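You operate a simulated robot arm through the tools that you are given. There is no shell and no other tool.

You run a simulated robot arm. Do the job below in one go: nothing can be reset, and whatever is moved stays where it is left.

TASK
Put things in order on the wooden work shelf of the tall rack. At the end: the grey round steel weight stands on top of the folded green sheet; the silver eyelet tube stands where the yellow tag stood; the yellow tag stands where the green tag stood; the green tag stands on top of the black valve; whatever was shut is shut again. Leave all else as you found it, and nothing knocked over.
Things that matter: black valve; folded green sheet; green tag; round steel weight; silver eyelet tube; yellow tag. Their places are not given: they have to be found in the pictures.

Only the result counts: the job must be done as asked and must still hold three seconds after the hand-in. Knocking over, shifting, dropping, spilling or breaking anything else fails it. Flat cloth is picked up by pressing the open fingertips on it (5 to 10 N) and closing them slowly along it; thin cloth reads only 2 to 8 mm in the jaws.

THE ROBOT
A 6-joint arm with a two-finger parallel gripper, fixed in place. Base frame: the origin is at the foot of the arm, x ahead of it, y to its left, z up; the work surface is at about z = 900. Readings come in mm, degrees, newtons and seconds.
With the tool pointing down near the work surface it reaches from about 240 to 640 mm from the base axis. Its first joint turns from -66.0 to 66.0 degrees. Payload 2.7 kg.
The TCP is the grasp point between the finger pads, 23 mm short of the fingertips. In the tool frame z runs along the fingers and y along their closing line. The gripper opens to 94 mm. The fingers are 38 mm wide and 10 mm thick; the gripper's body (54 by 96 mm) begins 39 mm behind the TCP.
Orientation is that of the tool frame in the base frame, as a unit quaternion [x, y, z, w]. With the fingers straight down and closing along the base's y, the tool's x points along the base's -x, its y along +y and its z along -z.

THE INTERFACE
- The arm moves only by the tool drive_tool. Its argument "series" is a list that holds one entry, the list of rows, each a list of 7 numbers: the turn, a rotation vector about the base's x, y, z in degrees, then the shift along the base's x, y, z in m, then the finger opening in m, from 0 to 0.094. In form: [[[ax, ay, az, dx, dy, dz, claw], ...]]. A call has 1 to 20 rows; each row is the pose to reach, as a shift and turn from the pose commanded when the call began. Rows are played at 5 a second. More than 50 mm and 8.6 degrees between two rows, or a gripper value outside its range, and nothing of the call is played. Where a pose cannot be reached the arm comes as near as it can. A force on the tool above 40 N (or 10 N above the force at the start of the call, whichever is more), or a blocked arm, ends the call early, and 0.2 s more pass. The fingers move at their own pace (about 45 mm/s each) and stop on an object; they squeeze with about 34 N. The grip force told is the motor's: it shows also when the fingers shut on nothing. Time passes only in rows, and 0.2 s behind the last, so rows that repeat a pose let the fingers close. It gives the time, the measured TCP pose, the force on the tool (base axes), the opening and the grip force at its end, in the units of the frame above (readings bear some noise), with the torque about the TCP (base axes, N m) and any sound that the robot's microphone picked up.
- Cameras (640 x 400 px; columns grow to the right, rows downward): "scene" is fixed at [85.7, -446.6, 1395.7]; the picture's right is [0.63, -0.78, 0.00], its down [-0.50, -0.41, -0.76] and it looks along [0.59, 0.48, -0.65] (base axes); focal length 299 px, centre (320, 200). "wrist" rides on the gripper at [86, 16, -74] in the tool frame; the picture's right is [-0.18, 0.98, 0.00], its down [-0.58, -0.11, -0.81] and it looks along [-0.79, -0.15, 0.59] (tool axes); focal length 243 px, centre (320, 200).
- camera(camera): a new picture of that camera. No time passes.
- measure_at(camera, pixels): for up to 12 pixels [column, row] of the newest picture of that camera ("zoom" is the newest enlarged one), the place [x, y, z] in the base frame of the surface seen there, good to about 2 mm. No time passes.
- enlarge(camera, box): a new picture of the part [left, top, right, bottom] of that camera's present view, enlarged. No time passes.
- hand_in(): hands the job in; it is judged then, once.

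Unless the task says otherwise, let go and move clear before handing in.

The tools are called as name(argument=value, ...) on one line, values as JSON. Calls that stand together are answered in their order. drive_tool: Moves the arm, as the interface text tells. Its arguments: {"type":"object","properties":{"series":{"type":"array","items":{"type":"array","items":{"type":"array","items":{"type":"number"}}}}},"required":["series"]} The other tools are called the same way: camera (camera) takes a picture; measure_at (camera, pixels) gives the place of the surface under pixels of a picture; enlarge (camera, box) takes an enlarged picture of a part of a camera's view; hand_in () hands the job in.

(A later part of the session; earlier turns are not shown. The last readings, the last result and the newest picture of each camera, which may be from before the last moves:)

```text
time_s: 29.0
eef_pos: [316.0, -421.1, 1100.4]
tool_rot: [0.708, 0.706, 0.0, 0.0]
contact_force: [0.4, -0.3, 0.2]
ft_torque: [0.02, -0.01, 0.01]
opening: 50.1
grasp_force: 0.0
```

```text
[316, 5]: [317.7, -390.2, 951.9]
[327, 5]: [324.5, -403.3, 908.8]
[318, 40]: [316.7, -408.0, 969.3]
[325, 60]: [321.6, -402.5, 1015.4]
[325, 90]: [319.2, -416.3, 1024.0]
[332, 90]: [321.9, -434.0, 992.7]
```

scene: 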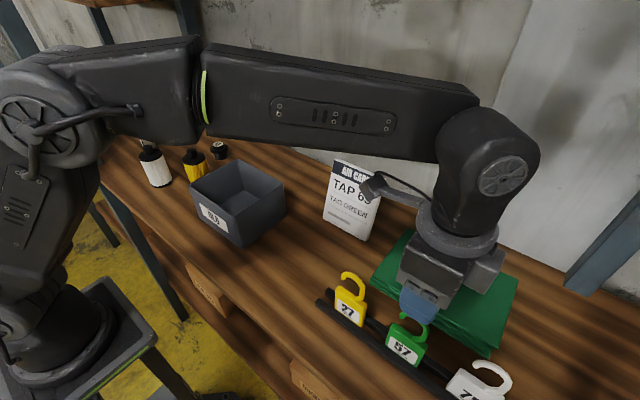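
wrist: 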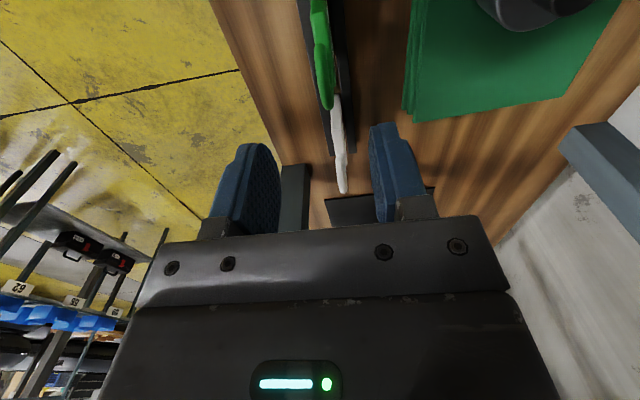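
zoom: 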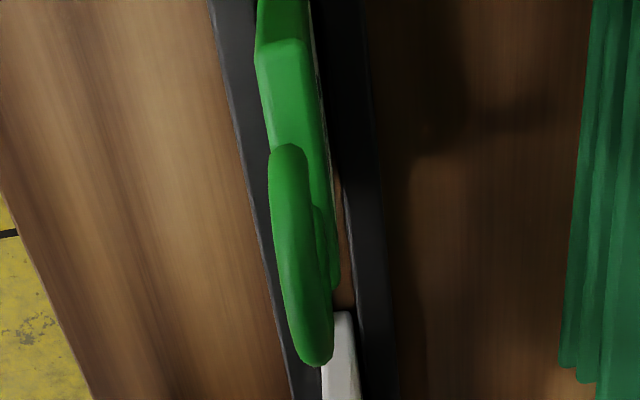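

measure_at(camera="zoom", pixels=[[275, 200], [290, 200], [304, 200], [284, 280], [300, 280], [320, 280], [300, 340], [315, 340], [328, 340], [265, 60], [285, 50], [305, 55]])

measure_at(camera="zoom", pixels=[[230, 100], [250, 180], [270, 280], [350, 200], [365, 200], [335, 260], [325, 120], [310, 100], [300, 100], [270, 100], [335, 300], [345, 330]])

```text
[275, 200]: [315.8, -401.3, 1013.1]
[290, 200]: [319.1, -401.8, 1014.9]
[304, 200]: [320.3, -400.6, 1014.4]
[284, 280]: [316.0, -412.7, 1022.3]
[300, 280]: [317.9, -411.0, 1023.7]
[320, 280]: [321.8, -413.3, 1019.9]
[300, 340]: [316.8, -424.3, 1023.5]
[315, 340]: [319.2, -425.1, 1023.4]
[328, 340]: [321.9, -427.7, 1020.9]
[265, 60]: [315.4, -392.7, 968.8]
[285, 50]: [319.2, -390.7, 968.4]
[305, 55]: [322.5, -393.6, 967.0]
```

```text
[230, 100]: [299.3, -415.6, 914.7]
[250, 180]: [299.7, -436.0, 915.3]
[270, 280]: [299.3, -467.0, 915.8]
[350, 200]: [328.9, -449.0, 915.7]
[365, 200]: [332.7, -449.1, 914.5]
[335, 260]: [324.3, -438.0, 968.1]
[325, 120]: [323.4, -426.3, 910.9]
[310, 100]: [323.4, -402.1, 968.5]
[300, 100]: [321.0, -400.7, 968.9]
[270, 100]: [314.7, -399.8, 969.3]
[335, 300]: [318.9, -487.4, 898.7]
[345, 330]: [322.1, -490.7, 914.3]
```

The hook's centre plane is x≈318.8 and its centre y≈-417. I'll correct by (+2.7,+4) and descend to TCP z≈998 with a 40 mm opening.

drive_tool(series=[[[0, 0, 0, 0.0027, 0.004, 0, 0.045], [0, 0, 0, 0.0027, 0.004, -0.025, 0.045], [0, 0, 0, 0.0027, 0.004, -0.05, 0.045], [0, 0, 0, 0.0027, 0.004, -0.07, 0.045], [0, 0, 0, 0.0027, 0.004, -0.085, 0.045], [0, 0, 0, 0.0027, 0.004, -0.096, 0.045], [0, 0, 0, 0.0027, 0.004, -0.102, 0.045], [0, 0, 0, 0.0027, 0.004, -0.102, 0.045]]])

camera(camera="wrist")

enlarge(camera="scene", box=[340, 220, 500, 390])

```text
time_s: 30.8
eef_pos: [319.6, -417.5, 998.3]
tool_rot: [0.709, 0.706, 0.001, 0.0]
contact_force: [0.0, -0.2, 0.7]
ft_torque: [-0.02, -0.02, 0.02]
opening: 45.1
grasp_force: 0.2
```

```text
taken
```

wrist: 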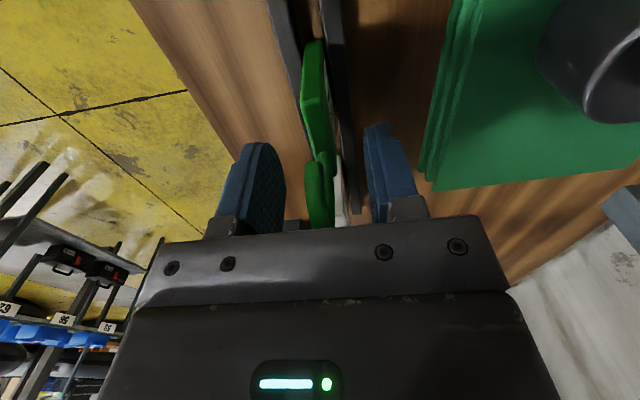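

```text
2.35 times, centred on (420, 305) of scene
```

zoom: 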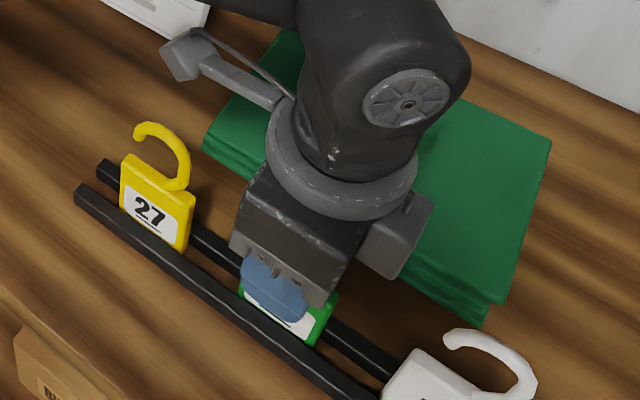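

The fingers straddle the hook with the gripper body clear of it. I'll close gradually.

drive_tool(series=[[[0, 0, 0, 0, 0, 0, 0.035], [0, 0, 0, 0, 0, 0, 0.025], [0, 0, 0, 0, 0, 0, 0.018], [0, 0, 0, 0, 0, 0, 0.012], [0, 0, 0, 0, 0, 0, 0.008], [0, 0, 0, 0, 0, 0, 0.004], [0, 0, 0, 0, 0, 0, 0.0], [0, 0, 0, 0, 0, 0, 0.0]]])

```text
time_s: 32.6
eef_pos: [319.3, -417.7, 999.4]
tool_rot: [0.709, 0.706, 0.0, 0.0]
contact_force: [-0.1, -0.4, -0.3]
ft_torque: [-0.01, 0.01, -0.02]
opening: 7.5
grasp_force: 34.8
```

The jaws stopped at 7.5 mm on the hook with 34.8 N. I'll lift slowly straight up and check.

drive_tool(series=[[[0, 0, 0, 0, 0, 0.004, 0.0], [0, 0, 0, 0, 0, 0.012, 0.0], [0, 0, 0, 0, 0, 0.025, 0.0], [0, 0, 0, 0, 0, 0.045, 0.0], [0, 0, 0, 0, 0, 0.07, 0.0], [0, 0, 0, 0, 0, 0.1, 0.0], [0, 0, 0, 0, 0, 0.12, 0.0], [0, 0, 0, 0, 0, 0.12, 0.0]]])

camera(camera="scene")

camera(camera="wrist")

```text
time_s: 34.4
eef_pos: [320.0, -418.1, 1117.3]
tool_rot: [0.708, 0.706, 0.0, 0.0]
contact_force: [0.4, 0.8, -0.2]
ft_torque: [0.02, 0.02, 0.01]
opening: 7.7
grasp_force: 34.2
```

```text
taken
```

scene: 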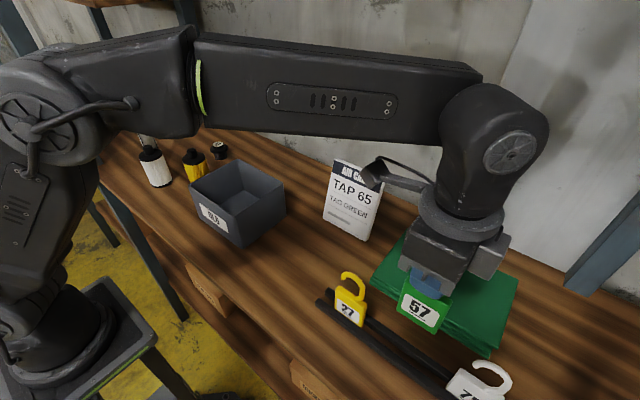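

```text
taken
```

wrist: 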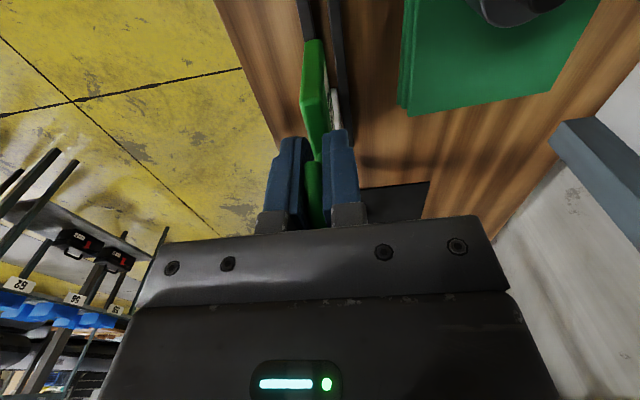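

The green tag hangs straight in the jaws. I'll carry it high over to the valve while turning back to yaw 0, so that the tag ends above (497.5,282).

drive_tool(series=[[[0, 0, 0, 0.0, 0.0, 0.022, 0], [0, 0, 5, 0.0099, 0.0389, 0.025, 0], [0, 0, 10, 0.0197, 0.0778, 0.025, 0], [0, 0, 15, 0.0296, 0.1167, 0.025, 0], [0, 0, 20, 0.0395, 0.1555, 0.025, 0], [0, 0, 25, 0.0494, 0.1944, 0.025, 0], [0, 0, 30, 0.0592, 0.2333, 0.025, 0], [0, 0, 35, 0.0691, 0.2722, 0.025, 0], [0, 0, 40, 0.079, 0.3111, 0.025, 0], [0, 0, 45, 0.0889, 0.35, 0.025, 0], [0, 0, 50, 0.0987, 0.3888, 0.025, 0], [0, 0, 55, 0.1086, 0.4277, 0.025, 0], [0, 0, 60, 0.1185, 0.4666, 0.025, 0], [0, 0, 65, 0.1283, 0.5055, 0.025, 0], [0, 0, 70, 0.1382, 0.5444, 0.025, 0], [0, 0, 75, 0.1481, 0.5833, 0.025, 0], [0, 0, 80, 0.158, 0.6221, 0.025, 0], [0, 0, 85, 0.1678, 0.661, 0.025, 0], [0, 0, 90, 0.1777, 0.6999, 0.02, 0], [0, 0, 90, 0.1777, 0.6999, 0.02, 0]]])

camera(camera="scene")

camera(camera="wrist")

```text
time_s: 38.6
eef_pos: [499.5, 279.5, 1137.4]
tool_rot: [0.0, 1.0, 0.001, 0.0]
contact_force: [0.1, -0.1, -0.4]
ft_torque: [0.0, 0.03, 0.03]
opening: 7.5
grasp_force: 34.3
```

```text
taken
```

scene: 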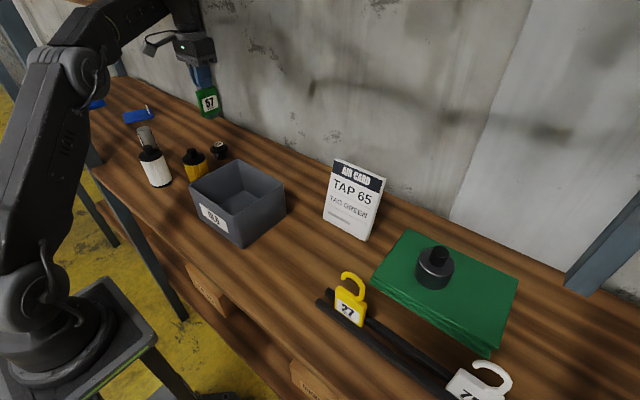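

```text
taken
```

wrist: 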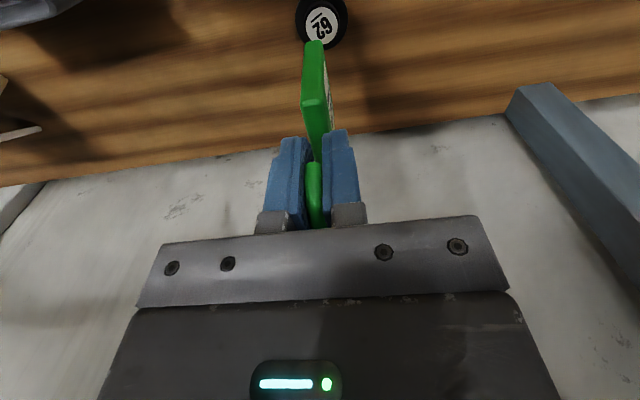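

The tag "57" now hangs above the valve "62" (wrist (322,22)). I'll measure both to align exactly.

enlarge(camera="wrist", box=[270, 0, 370, 140])

measure_at(camera="zoom", pixels=[[290, 140], [310, 135], [300, 240], [325, 235], [350, 270], [315, 290], [320, 70], [330, 50], [340, 30], [290, 70], [370, 60], [325, 100]])

enlarge(camera="scene", box=[170, 50, 270, 170])

measure_at(camera="zoom", pixels=[[225, 120], [290, 130], [320, 340], [300, 330], [340, 330], [235, 215], [280, 220], [250, 130], [240, 160], [280, 180], [310, 320], [330, 345]])

```text
2.86 times, centred on (320, 70) of wrist
```

zoom: 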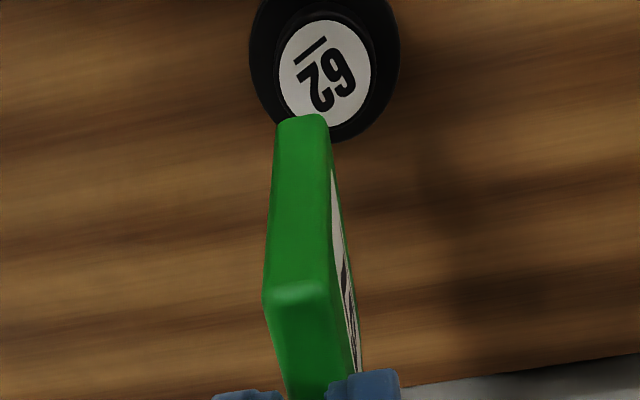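

```text
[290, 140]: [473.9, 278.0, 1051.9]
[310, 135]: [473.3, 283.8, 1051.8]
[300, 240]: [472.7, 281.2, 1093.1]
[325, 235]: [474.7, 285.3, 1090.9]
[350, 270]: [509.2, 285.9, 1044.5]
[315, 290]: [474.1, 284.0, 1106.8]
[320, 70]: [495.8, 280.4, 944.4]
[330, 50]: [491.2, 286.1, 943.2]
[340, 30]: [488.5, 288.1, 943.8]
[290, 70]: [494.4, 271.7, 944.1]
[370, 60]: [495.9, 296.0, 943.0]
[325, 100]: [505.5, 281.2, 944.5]
```

```text
3.33 times, centred on (220, 110) of scene
```

zoom: 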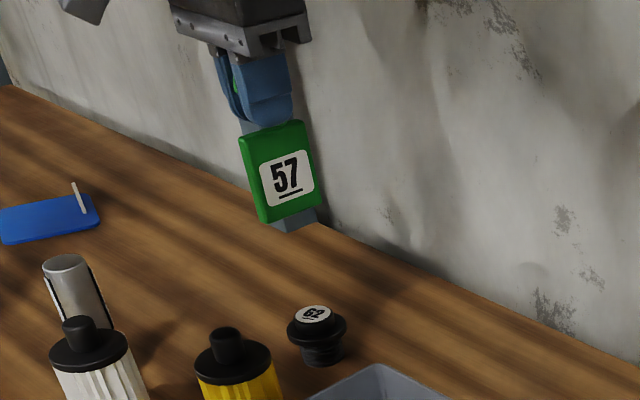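

```text
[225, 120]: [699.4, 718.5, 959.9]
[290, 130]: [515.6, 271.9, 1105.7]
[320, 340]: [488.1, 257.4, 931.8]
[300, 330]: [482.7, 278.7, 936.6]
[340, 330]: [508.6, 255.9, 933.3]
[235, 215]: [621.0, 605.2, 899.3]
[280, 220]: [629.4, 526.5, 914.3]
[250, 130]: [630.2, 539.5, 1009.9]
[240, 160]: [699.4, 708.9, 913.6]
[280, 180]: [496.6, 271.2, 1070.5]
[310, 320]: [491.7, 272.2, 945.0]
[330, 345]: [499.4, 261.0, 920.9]
```

enlarge(camera="scene", box=[195, 75, 245, 125])

measure_at(camera="zoom", pixels=[[200, 180], [170, 200], [360, 200], [250, 330], [365, 320], [260, 140], [330, 100], [200, 300], [240, 380], [390, 290], [300, 345], [375, 120]])

```text
8.00 times, centred on (220, 100) of scene
```

zoom: 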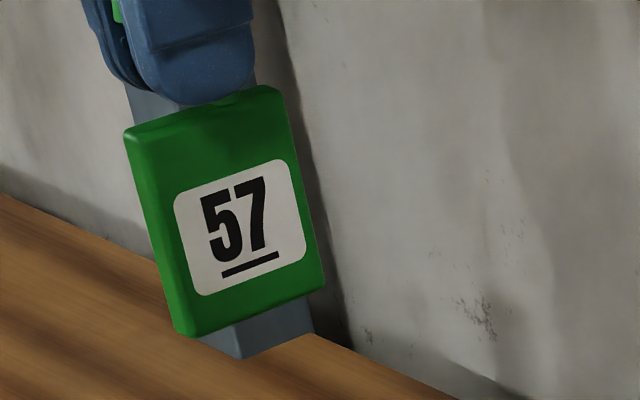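

```text
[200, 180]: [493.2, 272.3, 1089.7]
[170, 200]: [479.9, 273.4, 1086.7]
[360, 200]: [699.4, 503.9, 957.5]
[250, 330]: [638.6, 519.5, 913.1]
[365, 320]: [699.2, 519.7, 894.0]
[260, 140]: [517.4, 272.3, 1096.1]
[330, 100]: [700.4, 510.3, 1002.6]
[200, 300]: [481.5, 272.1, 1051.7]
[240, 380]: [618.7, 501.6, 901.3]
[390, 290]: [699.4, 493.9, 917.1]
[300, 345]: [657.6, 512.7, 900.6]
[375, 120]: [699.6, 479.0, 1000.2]
```

measure_at(camera="zoom", pixels=[[315, 285], [285, 110], [318, 270], [190, 330], [178, 320], [310, 295], [150, 150], [135, 140], [270, 95], [250, 300], [195, 320], [225, 320]])

```text
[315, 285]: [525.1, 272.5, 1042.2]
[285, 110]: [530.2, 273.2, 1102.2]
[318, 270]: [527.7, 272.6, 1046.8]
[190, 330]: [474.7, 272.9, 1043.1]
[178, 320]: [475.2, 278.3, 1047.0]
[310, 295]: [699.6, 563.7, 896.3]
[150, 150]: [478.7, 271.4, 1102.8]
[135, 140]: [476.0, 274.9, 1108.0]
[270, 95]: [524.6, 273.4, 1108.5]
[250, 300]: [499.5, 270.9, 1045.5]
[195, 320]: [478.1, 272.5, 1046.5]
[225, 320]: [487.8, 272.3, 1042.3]
```

The tag is centred at about (500,279) with its bottom at z≈1039; the valve top is centred at (498,282.2). I'll shift (-2.2,+3) and descend to about 5 mm above the valve.

drive_tool(series=[[[0, 0, 0, -0.0022, 0.003, -0.005, 0], [0, 0, 0, -0.0022, 0.003, -0.03, 0], [0, 0, 0, -0.0022, 0.003, -0.055, 0], [0, 0, 0, -0.0022, 0.003, -0.075, 0], [0, 0, 0, -0.0022, 0.003, -0.085, 0], [0, 0, 0, -0.0022, 0.003, -0.089, 0], [0, 0, 0, -0.0022, 0.003, -0.089, 0]]])

enlarge(camera="scene", box=[190, 90, 250, 165])

camera(camera="wrist")

```text
time_s: 40.2
eef_pos: [494.9, 284.3, 1048.7]
tool_rot: [0.002, 1.0, 0.001, 0.001]
contact_force: [0.0, 0.3, -0.1]
ft_torque: [-0.01, 0.01, -0.02]
opening: 7.4
grasp_force: 33.9
```

```text
5.33 times, centred on (220, 128) of scene
```

zoom: 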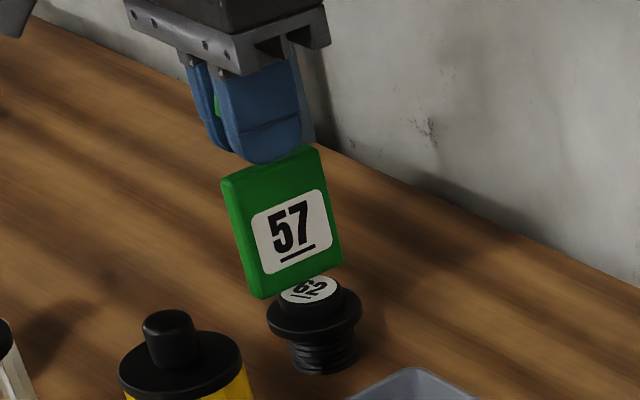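

```text
taken
```

wrist: 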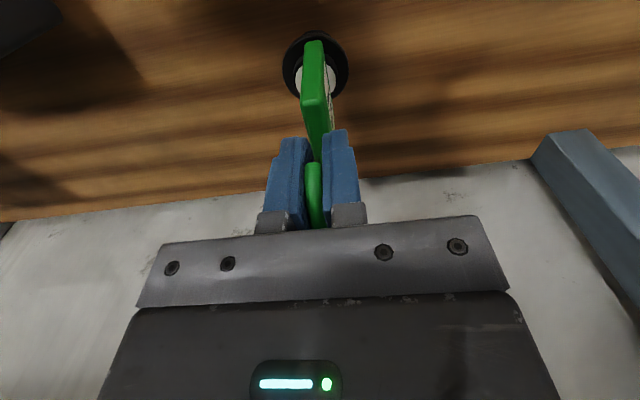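

The reading is (494.9,284.3), a bit past what I wanted. I'll measure the tag edges against the valve top from both views.

measure_at(camera="zoom", pixels=[[265, 285], [335, 255], [240, 200], [315, 170], [290, 275], [255, 250], [262, 292], [285, 288], [335, 290], [310, 295], [290, 300], [338, 262]])

enlarge(camera="wrist", box=[270, 20, 370, 140])

measure_at(camera="zoom", pixels=[[300, 80], [320, 75], [338, 100], [280, 180], [260, 185], [300, 240], [320, 260], [285, 80], [365, 180], [375, 160], [300, 180], [345, 150]])

```text
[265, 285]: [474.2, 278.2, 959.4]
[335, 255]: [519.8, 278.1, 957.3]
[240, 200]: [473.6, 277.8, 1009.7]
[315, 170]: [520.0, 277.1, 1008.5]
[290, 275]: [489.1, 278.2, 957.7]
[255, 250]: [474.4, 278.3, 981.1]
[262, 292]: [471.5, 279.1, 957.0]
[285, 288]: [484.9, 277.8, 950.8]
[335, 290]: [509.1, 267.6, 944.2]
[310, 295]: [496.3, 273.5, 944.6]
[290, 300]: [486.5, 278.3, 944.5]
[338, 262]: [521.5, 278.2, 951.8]
```

```text
3.33 times, centred on (320, 80) of wrist
```

zoom: 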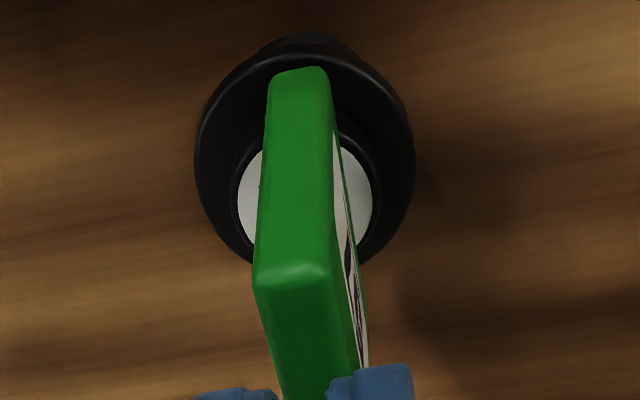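

```text
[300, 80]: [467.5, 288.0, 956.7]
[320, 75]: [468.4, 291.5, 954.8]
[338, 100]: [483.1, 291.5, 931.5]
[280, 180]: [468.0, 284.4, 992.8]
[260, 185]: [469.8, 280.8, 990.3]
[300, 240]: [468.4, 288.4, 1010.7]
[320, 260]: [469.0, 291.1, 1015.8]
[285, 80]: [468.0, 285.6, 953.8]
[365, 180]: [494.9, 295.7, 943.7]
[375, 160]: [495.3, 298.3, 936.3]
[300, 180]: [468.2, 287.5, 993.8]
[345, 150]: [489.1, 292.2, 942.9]
```

Tag centre is actually at (495,284.5), agreeing with the reading, so I trust the readings. Correcting by (+3,-2.2) toward (498,282.2).

drive_tool(series=[[[0, 0, 0, 0.0015, -0.001, 0, 0], [0, 0, 0, 0.003, -0.0022, 0, 0], [0, 0, 0, 0.003, -0.0022, 0, 0]]])

drive_tool(series=[[[0, 0, 0, 0, 0, 0, 0]]])

```text
time_s: 41.0
eef_pos: [497.1, 282.0, 1048.5]
tool_rot: [0.001, 1.0, 0.001, 0.0]
contact_force: [-0.3, -0.4, -1.3]
ft_torque: [0.02, 0.0, -0.02]
opening: 7.3
grasp_force: 33.2
```

```text
time_s: 41.4
eef_pos: [497.7, 282.3, 1050.4]
tool_rot: [0.002, 1.0, 0.0, 0.0]
contact_force: [1.0, -0.6, -0.8]
ft_torque: [0.0, -0.04, 0.02]
opening: 7.7
grasp_force: 34.0
```

Now at about (497.5,282.1). I'll lower slowly and watch for contact.

drive_tool(series=[[[0, 0, 0, 0, 0, -0.002, 0], [0, 0, 0, 0, 0, -0.004, 0], [0, 0, 0, 0, 0, -0.005, 0], [0, 0, 0, 0, 0, -0.005, 0]]])

enlarge(camera="scene", box=[195, 100, 245, 162])

```text
time_s: 42.4
eef_pos: [498.4, 283.2, 1044.2]
tool_rot: [0.001, 1.0, 0.0, 0.001]
contact_force: [-0.2, 0.0, 0.3]
ft_torque: [-0.01, 0.0, -0.03]
opening: 7.8
grasp_force: 33.5
```

```text
6.45 times, centred on (220, 131) of scene
```

zoom: 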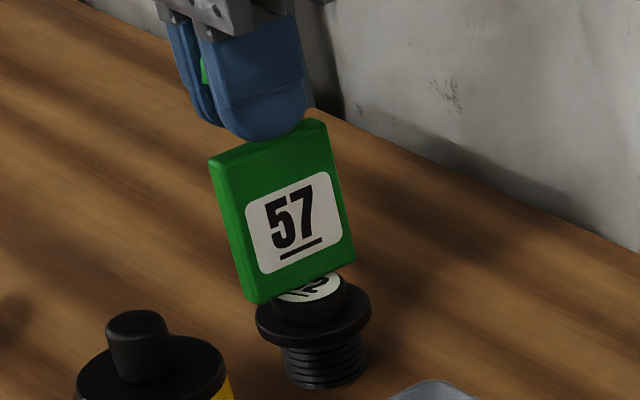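

drive_tool(series=[[[0, 0, 0, 0, 0, -0.0007, 0], [0, 0, 0, 0, 0, -0.0014, 0], [0, 0, 0, 0, 0, -0.002, 0], [0, 0, 0, 0, 0, -0.002, 0]]])

```text
time_s: 43.4
eef_pos: [498.2, 284.1, 1042.5]
tool_rot: [0.002, 1.0, 0.001, 0.001]
contact_force: [-1.1, -0.5, 5.1]
ft_torque: [-0.07, 0.1, -0.01]
opening: 7.3
grasp_force: 33.9
```

Contact at 5 N upward with the tag on the valve. I'll ease 0.4 mm and open gradually.

drive_tool(series=[[[0, 0, 0, 0, 0, 0.0004, 0], [0, 0, 0, 0, 0, 0.0004, 0.006], [0, 0, 0, 0, 0, 0.0004, 0.009], [0, 0, 0, 0, 0, 0.0004, 0.012], [0, 0, 0, 0, 0, 0.0004, 0.018], [0, 0, 0, 0, 0, 0.0004, 0.026], [0, 0, 0, 0, 0, 0.0004, 0.034], [0, 0, 0, 0, 0, 0.0004, 0.04], [0, 0, 0, 0, 0, 0.0004, 0.04]]])

enlarge(camera="scene", box=[195, 100, 245, 162])

camera(camera="wrist")

```text
time_s: 45.4
eef_pos: [497.5, 283.4, 1042.8]
tool_rot: [0.002, 1.0, 0.001, 0.0]
contact_force: [0.2, -0.3, -0.4]
ft_torque: [-0.03, 0.02, -0.03]
opening: 40.0
grasp_force: 0.0
```

```text
6.45 times, centred on (220, 131) of scene
```

zoom: 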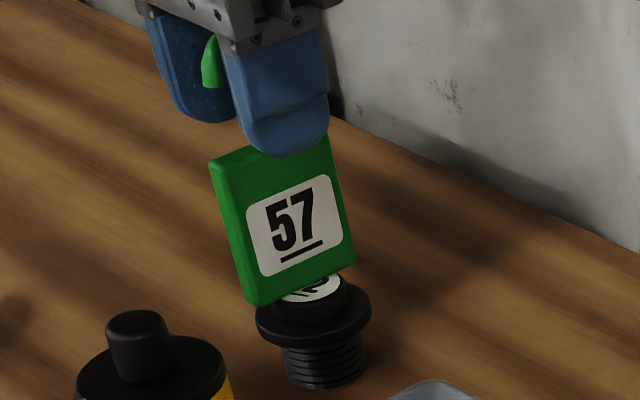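

```text
taken
```

wrist: 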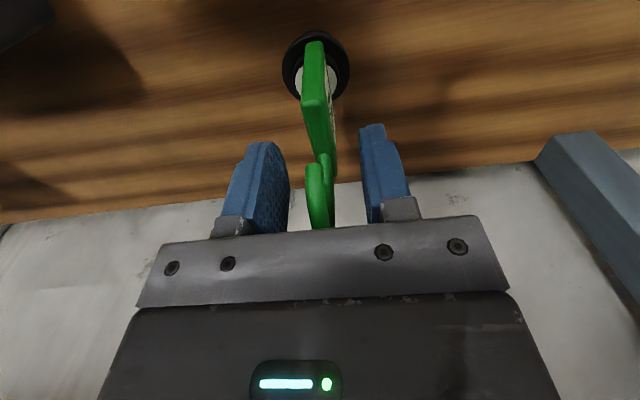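

The green tag stands alone on the valve with open fingers around it. I'll rise straight up clear of the hook.

drive_tool(series=[[[0, 0, 0, 0, 0, 0.01, 0.04], [0, 0, 0, 0, 0, 0.025, 0.04], [0, 0, 0, 0, 0, 0.045, 0.04], [0, 0, 0, 0, 0, 0.07, 0.04], [0, 0, 0, 0, 0, 0.1, 0.04], [0, 0, 0, 0, 0, 0.1, 0.04]]])

camera(camera="scene")

enlarge(camera="scene", box=[170, 80, 270, 170])

```text
time_s: 46.8
eef_pos: [497.3, 282.4, 1144.6]
tool_rot: [0.002, 1.0, 0.0, 0.0]
contact_force: [-0.1, -0.1, 1.0]
ft_torque: [-0.02, 0.0, -0.03]
opening: 40.0
grasp_force: 0.2
```

```text
taken
```

scene: 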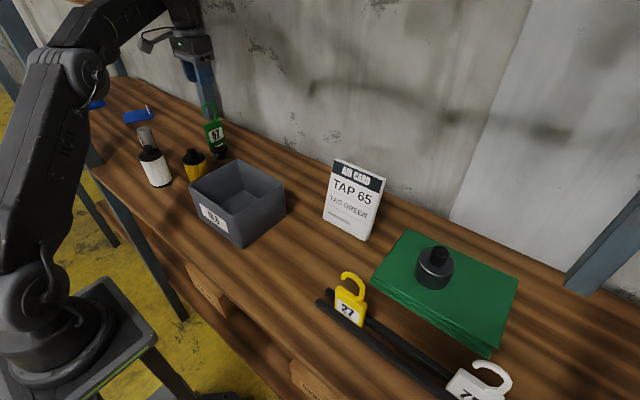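

```text
4.44 times, centred on (220, 125) of scene
```

zoom: 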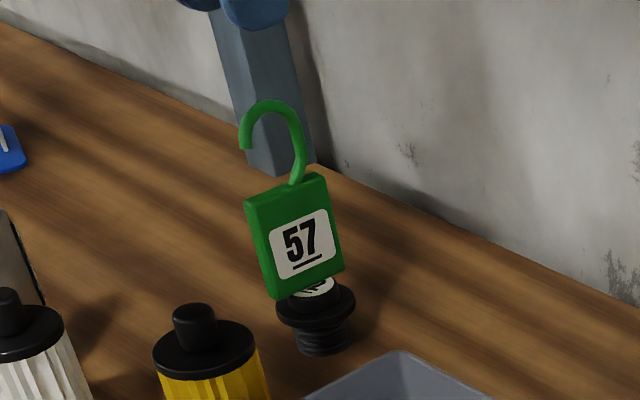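

The green tag stands steady on the valve. Now I'll travel back and turn -90° to sit above the yellow tag near (319,-319).

drive_tool(series=[[[0, 0, -5.5, -0.0111, -0.0376, 0.0, 0.045], [0, 0, -11, -0.0223, -0.0751, 0.0, 0.045], [0, 0, -17, -0.0334, -0.1127, 0.0, 0.045], [0, 0, -22.5, -0.0446, -0.1503, 0.0, 0.045], [0, 0, -28, -0.0557, -0.1878, 0.0, 0.045], [0, 0, -34, -0.0668, -0.2254, 0.0, 0.045], [0, 0, -39.5, -0.078, -0.263, 0.0, 0.045], [0, 0, -45, -0.0891, -0.3005, 0.0, 0.045], [0, 0, -50.5, -0.1003, -0.3381, 0.0, 0.045], [0, 0, -56, -0.1114, -0.3757, 0.0, 0.045], [0, 0, -62, -0.1225, -0.4132, 0.0, 0.045], [0, 0, -67.5, -0.1337, -0.4508, 0.0, 0.045], [0, 0, -73, -0.1448, -0.4884, 0.0, 0.045], [0, 0, -79, -0.156, -0.5259, -0.01, 0.045], [0, 0, -84.5, -0.1671, -0.5635, -0.03, 0.045], [0, 0, -90, -0.1785, -0.601, -0.045, 0.045], [0, 0, -90, -0.1785, -0.601, -0.045, 0.045], [0, 0, -90, -0.1785, -0.601, -0.045, 0.045]]])

camera(camera="wrist")

enlarge(camera="wrist", box=[280, 0, 380, 120])

```text
time_s: 50.6
eef_pos: [321.1, -317.4, 1096.0]
tool_rot: [0.708, 0.706, 0.0, 0.0]
contact_force: [0.3, 0.0, -0.4]
ft_torque: [0.0, 0.0, 0.0]
opening: 44.9
grasp_force: 0.1
```

```text
taken
```

wrist: 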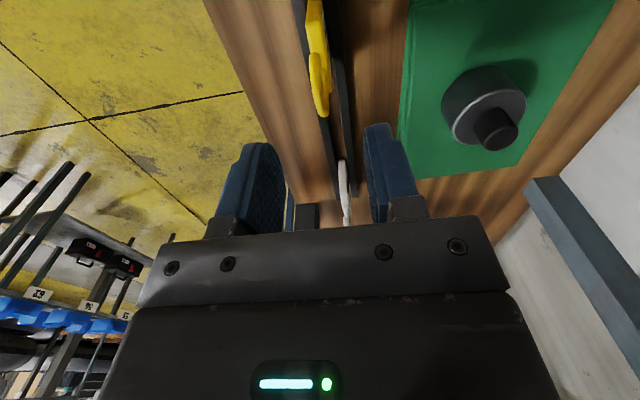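

```text
3.33 times, centred on (330, 60) of wrist
```

zoom: 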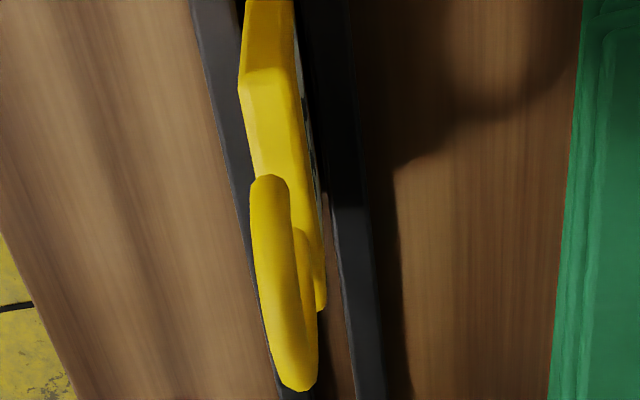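

measure_at(camera="zoom", pixels=[[253, 220], [270, 220], [288, 220], [262, 320], [280, 320], [300, 320], [275, 370], [295, 370], [310, 370], [245, 90], [265, 80], [295, 80]])

measure_at(camera="zoom", pixels=[[220, 150], [245, 230], [345, 250], [365, 250], [355, 350], [240, 60], [265, 150], [305, 150], [318, 290], [320, 300], [250, 20], [280, 20]])

drive_tool(series=[[[0, 0, 0, 0, 0, 0, 0.045]]])

```text
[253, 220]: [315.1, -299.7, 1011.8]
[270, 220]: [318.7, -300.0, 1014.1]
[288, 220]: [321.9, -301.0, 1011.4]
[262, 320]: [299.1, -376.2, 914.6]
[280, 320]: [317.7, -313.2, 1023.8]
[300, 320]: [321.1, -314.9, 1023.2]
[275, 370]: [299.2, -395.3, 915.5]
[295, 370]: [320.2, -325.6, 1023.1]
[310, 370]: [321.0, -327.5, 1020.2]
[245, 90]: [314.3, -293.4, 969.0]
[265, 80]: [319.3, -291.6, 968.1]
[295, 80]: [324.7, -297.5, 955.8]
```

```text
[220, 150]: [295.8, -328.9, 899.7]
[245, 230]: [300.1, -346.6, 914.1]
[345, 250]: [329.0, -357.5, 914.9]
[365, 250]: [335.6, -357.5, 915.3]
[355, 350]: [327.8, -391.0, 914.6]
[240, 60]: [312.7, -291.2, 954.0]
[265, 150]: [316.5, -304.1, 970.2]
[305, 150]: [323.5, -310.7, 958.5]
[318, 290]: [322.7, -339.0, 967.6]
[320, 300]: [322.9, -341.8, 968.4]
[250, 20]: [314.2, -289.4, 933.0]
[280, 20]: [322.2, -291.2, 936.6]
```

```text
time_s: 51.0
eef_pos: [321.0, -318.4, 1097.1]
tool_rot: [0.708, 0.706, 0.0, 0.0]
contact_force: [0.1, -0.6, -0.4]
ft_torque: [0.05, -0.02, 0.01]
opening: 45.0
grasp_force: 0.0
```

The yellow hook's plane is x≈318.6 and its centre y≈-317.5. I'll correct by (-2.4,+0.5) and descend to z≈998.

drive_tool(series=[[[0, 0, 0, -0.0024, 0.0005, 0, 0.045], [0, 0, 0, -0.0024, 0.0005, -0.025, 0.045], [0, 0, 0, -0.0024, 0.0005, -0.05, 0.045], [0, 0, 0, -0.0024, 0.0005, -0.07, 0.045], [0, 0, 0, -0.0024, 0.0005, -0.085, 0.045], [0, 0, 0, -0.0024, 0.0005, -0.093, 0.045], [0, 0, 0, -0.0024, 0.0005, -0.098, 0.045], [0, 0, 0, -0.0024, 0.0005, -0.098, 0.045]]])

camera(camera="wrist")

```text
time_s: 52.8
eef_pos: [316.9, -316.6, 999.1]
tool_rot: [0.708, 0.706, 0.001, -0.001]
contact_force: [0.9, -0.3, -0.4]
ft_torque: [-0.02, 0.0, -0.01]
opening: 45.3
grasp_force: 0.0
```

```text
taken
```

wrist: 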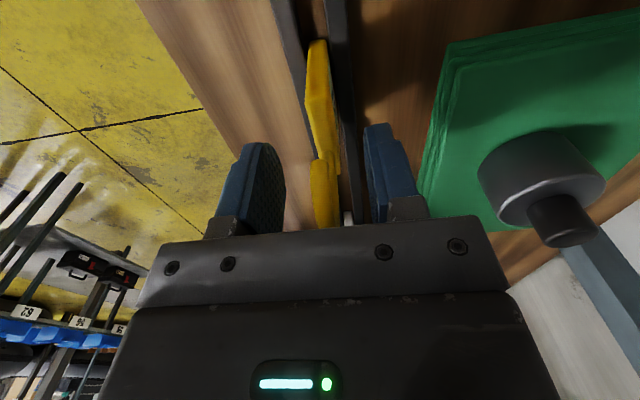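

X reads 316.9, so I'll nudge +1.7 mm and then close gently on the hook.

drive_tool(series=[[[0, 0, 0, 0.0017, -0.0007, 0, 0.045], [0, 0, 0, 0.0017, -0.0007, 0, 0.035], [0, 0, 0, 0.0017, -0.0007, 0, 0.025], [0, 0, 0, 0.0017, -0.0007, 0, 0.018], [0, 0, 0, 0.0017, -0.0007, 0, 0.012], [0, 0, 0, 0.0017, -0.0007, 0, 0.008], [0, 0, 0, 0.0017, -0.0007, 0, 0.004], [0, 0, 0, 0.0017, -0.0007, 0, 0.0], [0, 0, 0, 0.0017, -0.0007, 0, 0.0]]])

```text
time_s: 54.8
eef_pos: [318.5, -317.7, 1000.1]
tool_rot: [0.708, 0.706, 0.0, 0.0]
contact_force: [-0.7, -0.1, -0.5]
ft_torque: [-0.03, 0.01, -0.03]
opening: 7.5
grasp_force: 34.1
```

The hook is gripped at 7.5 mm. I'll lift 60 mm and move to the green tag's old place (y≈-417.5).

drive_tool(series=[[[0, 0, 0, 0, 0, 0.005, 0], [0, 0, 0, 0, 0, 0.015, 0], [0, 0, 0, 0, 0, 0.035, 0], [0, 0, 0, 0, 0, 0.06, 0], [0, 0, 0, 0, -0.025, 0.06, 0], [0, 0, 0, 0, -0.055, 0.06, 0], [0, 0, 0, 0, -0.085, 0.06, 0], [0, 0, 0, 0, -0.0998, 0.06, 0], [0, 0, 0, 0, -0.0998, 0.06, 0]]])

camera(camera="scene")

enlarge(camera="scene", box=[340, 250, 500, 400])

camera(camera="wrist")

```text
time_s: 56.8
eef_pos: [318.9, -419.0, 1059.1]
tool_rot: [0.709, 0.706, 0.0, 0.0]
contact_force: [-0.1, 0.2, -0.6]
ft_torque: [0.01, 0.01, 0.01]
opening: 7.7
grasp_force: 34.2
```

```text
taken
```

scene: 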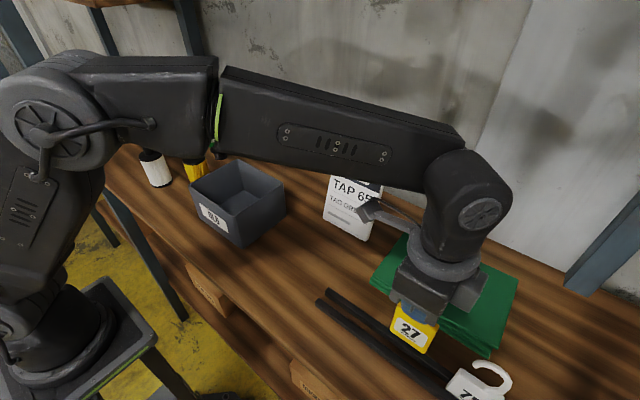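

```text
2.67 times, centred on (420, 325) of scene
```

zoom: 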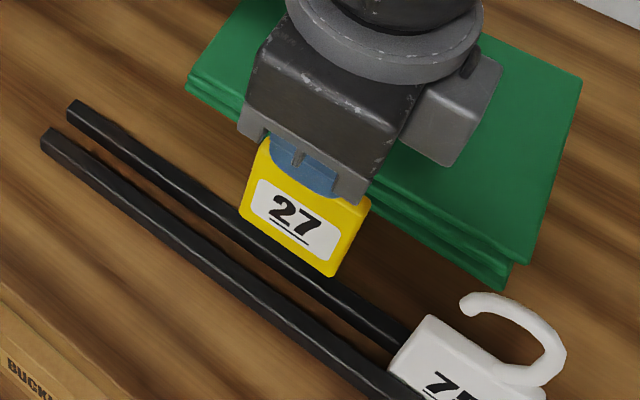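

```text
taken
```

wrist: 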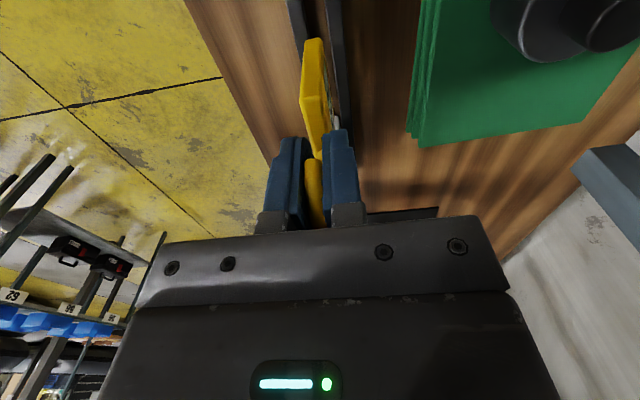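

The yellow tag hangs over its new slot. I'll measure the rail gap and the tag's face to make sure it drops cleanly between the bars.

enlarge(camera="scene", box=[380, 300, 460, 380])

measure_at(camera="zoom", pixels=[[250, 10], [120, 160], [180, 130], [60, 100], [280, 290], [330, 310], [410, 300], [430, 280], [380, 320], [200, 60], [300, 150], [350, 90]])

enlarge(camera="wrist", box=[270, 0, 370, 140])

measure_at(camera="zoom", pixels=[[265, 130], [290, 120], [330, 120], [250, 60], [230, 20], [275, 20], [290, 60], [300, 30], [330, 30], [340, 80], [375, 100], [310, 260]])

```text
5.00 times, centred on (420, 340) of scene
```

zoom: 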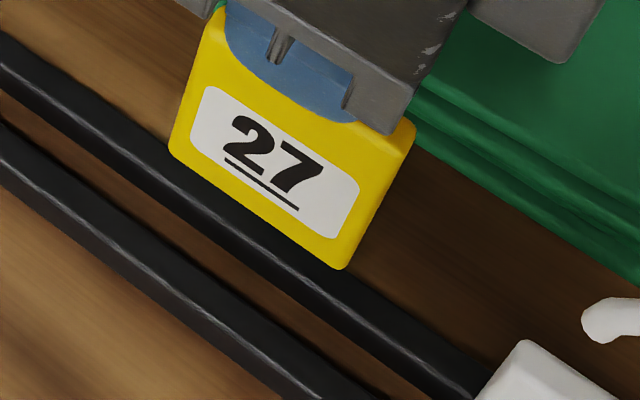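

```text
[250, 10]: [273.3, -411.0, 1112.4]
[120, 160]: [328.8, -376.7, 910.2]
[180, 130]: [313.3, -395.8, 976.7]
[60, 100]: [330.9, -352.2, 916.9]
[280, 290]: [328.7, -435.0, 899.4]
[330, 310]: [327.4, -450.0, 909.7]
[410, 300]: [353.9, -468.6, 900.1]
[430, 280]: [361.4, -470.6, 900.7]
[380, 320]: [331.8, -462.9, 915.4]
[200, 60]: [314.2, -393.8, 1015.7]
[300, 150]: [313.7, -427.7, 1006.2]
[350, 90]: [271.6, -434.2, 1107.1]
```

```text
2.86 times, centred on (320, 70) of wrist
```

zoom: 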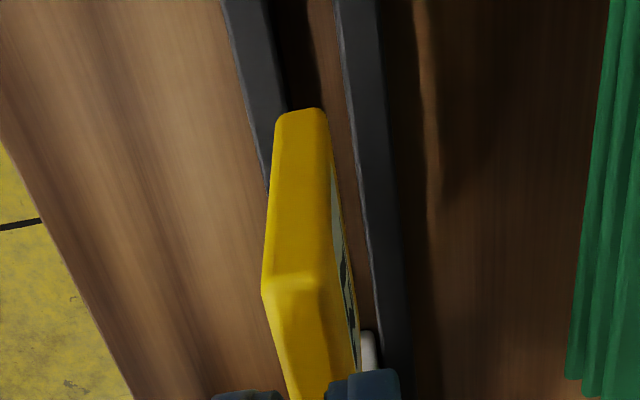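

```text
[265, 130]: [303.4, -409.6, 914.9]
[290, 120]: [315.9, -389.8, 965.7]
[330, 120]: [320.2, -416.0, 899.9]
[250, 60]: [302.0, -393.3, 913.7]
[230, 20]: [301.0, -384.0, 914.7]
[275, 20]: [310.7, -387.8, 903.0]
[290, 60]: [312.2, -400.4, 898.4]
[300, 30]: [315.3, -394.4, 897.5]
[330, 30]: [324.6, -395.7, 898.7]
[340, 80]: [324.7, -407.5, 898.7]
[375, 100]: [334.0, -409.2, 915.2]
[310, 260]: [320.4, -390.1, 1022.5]
```

The rail gap is x≈310.5–327 (middle 318.8), and the held tag's centre is about x=319, y=-417. I'll lower to just above the bars and recheck.

drive_tool(series=[[[0, 0, 0, 0, 0.0005, -0.015, 0], [0, 0, 0, 0, 0.0005, -0.028, 0], [0, 0, 0, 0, 0.0005, -0.036, 0], [0, 0, 0, 0, 0.0005, -0.036, 0]]])

drive_tool(series=[[[0, 0, 0, 0, 0, 0, 0]]])

camera(camera="wrist")

enlarge(camera="wrist", box=[270, 0, 370, 140])

measure_at(camera="zoom", pixels=[[265, 150], [280, 150], [300, 150], [320, 150], [290, 270], [270, 270], [320, 270], [250, 50], [330, 50], [290, 50], [350, 150], [370, 100]])

```text
time_s: 57.8
eef_pos: [320.5, -416.9, 1022.4]
tool_rot: [0.709, 0.706, -0.001, 0.001]
contact_force: [0.5, 0.0, 0.3]
ft_torque: [0.0, 0.03, 0.0]
opening: 7.5
grasp_force: 34.0
```

```text
time_s: 58.2
eef_pos: [319.2, -416.5, 1023.5]
tool_rot: [0.708, 0.706, 0.001, 0.0]
contact_force: [0.2, -0.5, -0.9]
ft_torque: [0.01, -0.01, 0.04]
opening: 7.8
grasp_force: 34.1
```

```text
taken
```

wrist: 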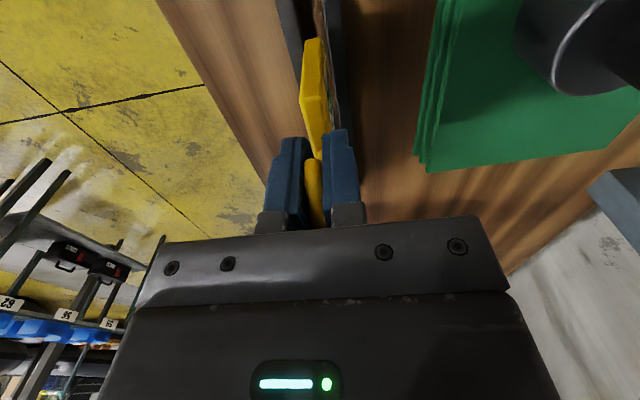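

```text
2.86 times, centred on (320, 70) of wrist
```

zoom: 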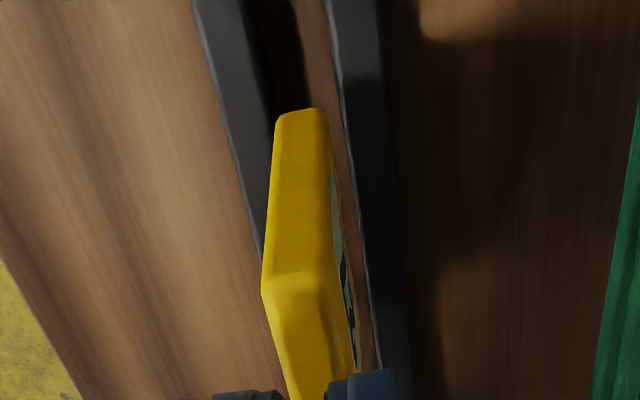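

```text
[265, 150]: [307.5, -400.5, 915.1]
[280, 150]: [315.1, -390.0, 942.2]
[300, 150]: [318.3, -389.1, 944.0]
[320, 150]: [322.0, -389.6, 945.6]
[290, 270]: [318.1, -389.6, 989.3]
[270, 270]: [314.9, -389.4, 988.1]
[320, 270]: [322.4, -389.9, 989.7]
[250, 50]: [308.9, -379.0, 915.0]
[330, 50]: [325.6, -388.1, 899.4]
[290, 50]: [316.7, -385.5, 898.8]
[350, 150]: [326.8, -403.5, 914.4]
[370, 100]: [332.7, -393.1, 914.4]
```

The tag (x 313.5–324.5) is centred over the gap and within about 1 mm of the green tag's old y. I'll lower it into the slot.

drive_tool(series=[[[0, 0, 0, -0.0003, -0.001, -0.003, 0], [0, 0, 0, -0.0003, -0.001, -0.007, 0], [0, 0, 0, -0.0003, -0.001, -0.012, 0], [0, 0, 0, -0.0003, -0.001, -0.017, 0], [0, 0, 0, -0.0003, -0.001, -0.02, 0], [0, 0, 0, -0.0003, -0.001, -0.02, 0]]])

```text
time_s: 59.6
eef_pos: [319.0, -417.8, 1002.8]
tool_rot: [0.708, 0.706, 0.0, 0.001]
contact_force: [0.0, 0.9, -0.8]
ft_torque: [0.01, 0.0, -0.02]
opening: 7.4
grasp_force: 34.1
```

Still free at z=1002.8 and well centred, with no contact on the bars. I'll lower the last few millimetres slowly until it touches.

drive_tool(series=[[[0, 0, 0, 0, 0, -0.001, 0], [0, 0, 0, 0, 0, -0.002, 0], [0, 0, 0, 0, 0, -0.003, 0], [0, 0, 0, 0, 0, -0.003, 0]]])

```text
time_s: 60.6
eef_pos: [318.8, -418.3, 1000.2]
tool_rot: [0.708, 0.706, 0.0, 0.0]
contact_force: [0.0, -0.6, -1.3]
ft_torque: [0.01, -0.01, 0.03]
opening: 7.6
grasp_force: 33.8
```

drive_tool(series=[[[0, 0, 0, 0, 0, -0.0007, 0], [0, 0, 0, 0, 0, -0.0014, 0], [0, 0, 0, 0, 0, -0.0014, 0]]])

```text
time_s: 61.4
eef_pos: [319.5, -417.4, 999.5]
tool_rot: [0.708, 0.706, 0.001, 0.001]
contact_force: [0.5, -1.9, 5.0]
ft_torque: [0.01, -0.06, 0.0]
opening: 7.7
grasp_force: 34.3
```

The tag's foot has touched the board (+5 N). I'll ease 0.4 mm and open slowly, then check.

drive_tool(series=[[[0, 0, 0, 0, 0, 0.0004, 0], [0, 0, 0, 0, 0, 0.0004, 0.006], [0, 0, 0, 0, 0, 0.0004, 0.009], [0, 0, 0, 0, 0, 0.0004, 0.012], [0, 0, 0, 0, 0, 0.0004, 0.018], [0, 0, 0, 0, 0, 0.0004, 0.026], [0, 0, 0, 0, 0, 0.0004, 0.034], [0, 0, 0, 0, 0, 0.0004, 0.045], [0, 0, 0, 0, 0, 0.0004, 0.045]]])

enlarge(camera="scene", box=[340, 250, 500, 400])

camera(camera="wrist")

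```text
time_s: 63.4
eef_pos: [317.1, -417.7, 999.9]
tool_rot: [0.708, 0.706, 0.0, 0.0]
contact_force: [0.0, -0.3, -0.2]
ft_torque: [-0.01, -0.01, -0.04]
opening: 45.2
grasp_force: 0.1
```

```text
2.67 times, centred on (420, 325) of scene
```

zoom: 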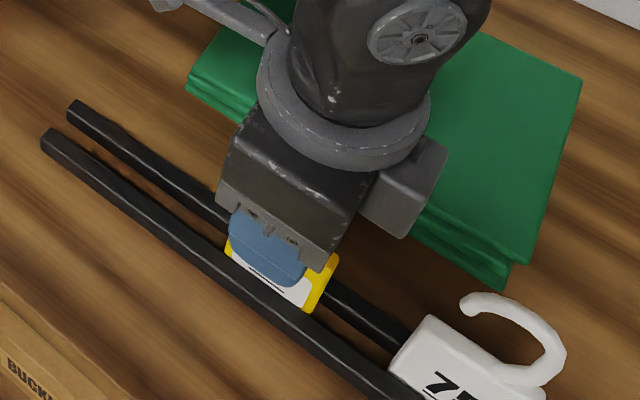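

```text
taken
```

wrist: 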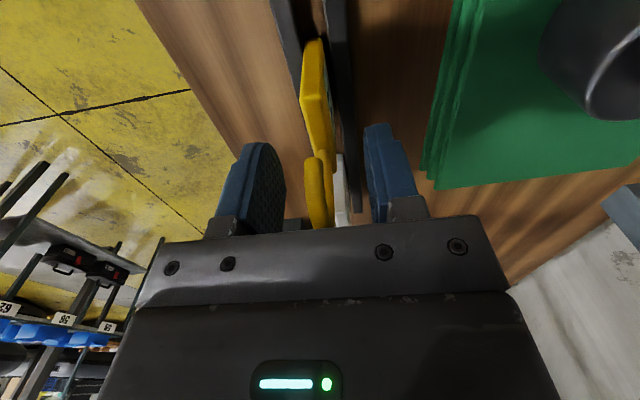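

The yellow tag stands in the slot. I'll rise clear of it and look.

drive_tool(series=[[[0, 0, 0, 0.001, 0, 0.01, 0.045], [0, 0, 0, 0.001, 0, 0.025, 0.045], [0, 0, 0, 0.001, 0, 0.045, 0.045], [0, 0, 0, 0.001, 0, 0.07, 0.045], [0, 0, 0, 0.001, 0, 0.1, 0.045], [0, 0, 0, 0.001, 0, 0.125, 0.045], [0, 0, 5, 0.001, 0.03, 0.125, 0.045], [0, 0, 10, 0.002, 0.07, 0.125, 0.045], [0, 0, 15, 0.004, 0.11, 0.125, 0.045], [0, 0, 20, 0.006, 0.15, 0.125, 0.045], [0, 0, 25, 0.008, 0.19, 0.125, 0.045], [0, 0, 30, 0.01, 0.23, 0.125, 0.045], [0, 0, 35, 0.012, 0.27, 0.125, 0.045], [0, 0, 40, 0.014, 0.31, 0.125, 0.045], [0, 0, 45, 0.016, 0.35, 0.125, 0.06], [0, 0, 50, 0.018, 0.39, 0.125, 0.06], [0, 0, 55, 0.02, 0.43, 0.125, 0.06]]])

camera(camera="scene")

enlarge(camera="scene", box=[310, 250, 500, 400])

```text
time_s: 67.0
eef_pos: [340.7, 11.0, 1124.8]
tool_rot: [0.302, 0.953, 0.0, 0.0]
contact_force: [0.6, 1.0, -0.5]
ft_torque: [0.0, 0.02, -0.01]
opening: 60.0
grasp_force: 0.0
```

```text
taken
```

scene: 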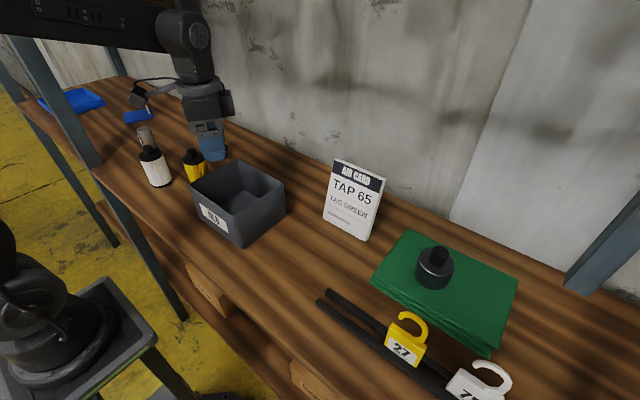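

```text
2.67 times, centred on (405, 325) of scene
```

zoom: 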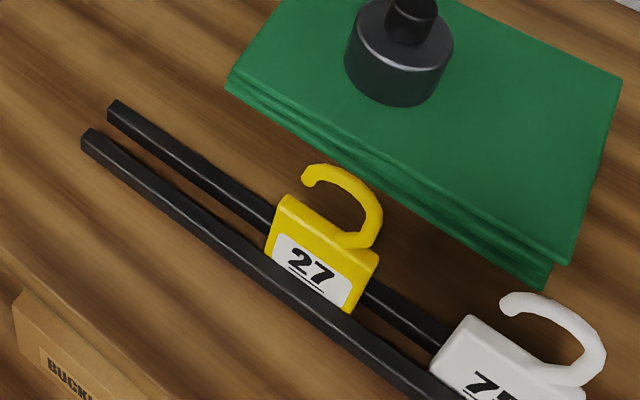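

The yellow tag stands upright where the green one was. I'll continue to above the tube with yaw back to 0.

drive_tool(series=[[[0, 0, 4, 0.0016, 0.039, 0, 0.065], [0, 0, 8, 0.0031, 0.078, 0, 0.065], [0, 0, 12, 0.0047, 0.117, 0, 0.065], [0, 0, 16, 0.0062, 0.157, 0, 0.065], [0, 0, 20, 0.0078, 0.196, 0, 0.065], [0, 0, 24, 0.0094, 0.235, 0, 0.065], [0, 0, 28, 0.0109, 0.275, 0, 0.065], [0, 0, 31, 0.0125, 0.314, 0, 0.065], [0, 0, 34, 0.014, 0.353, 0, 0.065], [0, 0, 35, 0.0156, 0.3925, -0.01, 0.065], [0, 0, 35, 0.0156, 0.3925, -0.02, 0.065], [0, 0, 35, 0.0156, 0.3925, -0.02, 0.065]]])

camera(camera="wrist")

enlarge(camera="wrist", box=[260, 0, 400, 160])

```text
time_s: 69.6
eef_pos: [353.8, 403.6, 1104.7]
tool_rot: [0.002, 1.0, -0.001, 0.0]
contact_force: [0.2, 0.1, 0.5]
ft_torque: [0.0, 0.01, -0.02]
opening: 64.9
grasp_force: 0.0
```

```text
taken
```

wrist: 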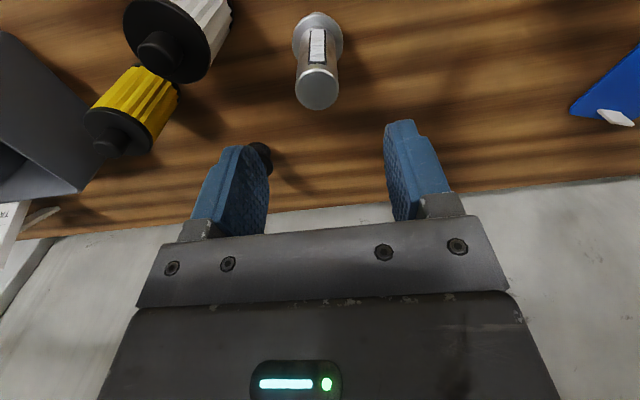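

```text
2.50 times, centred on (330, 80) of wrist
```

zoom: 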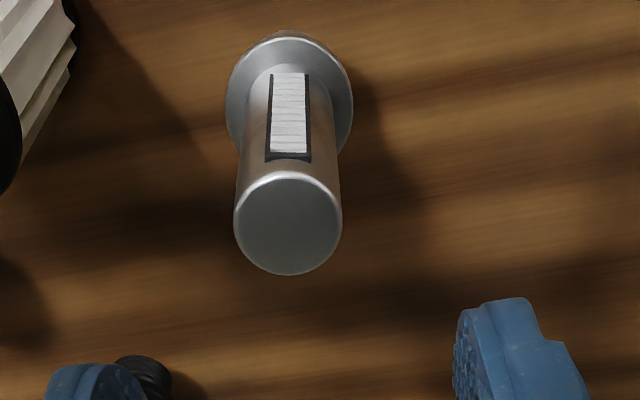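

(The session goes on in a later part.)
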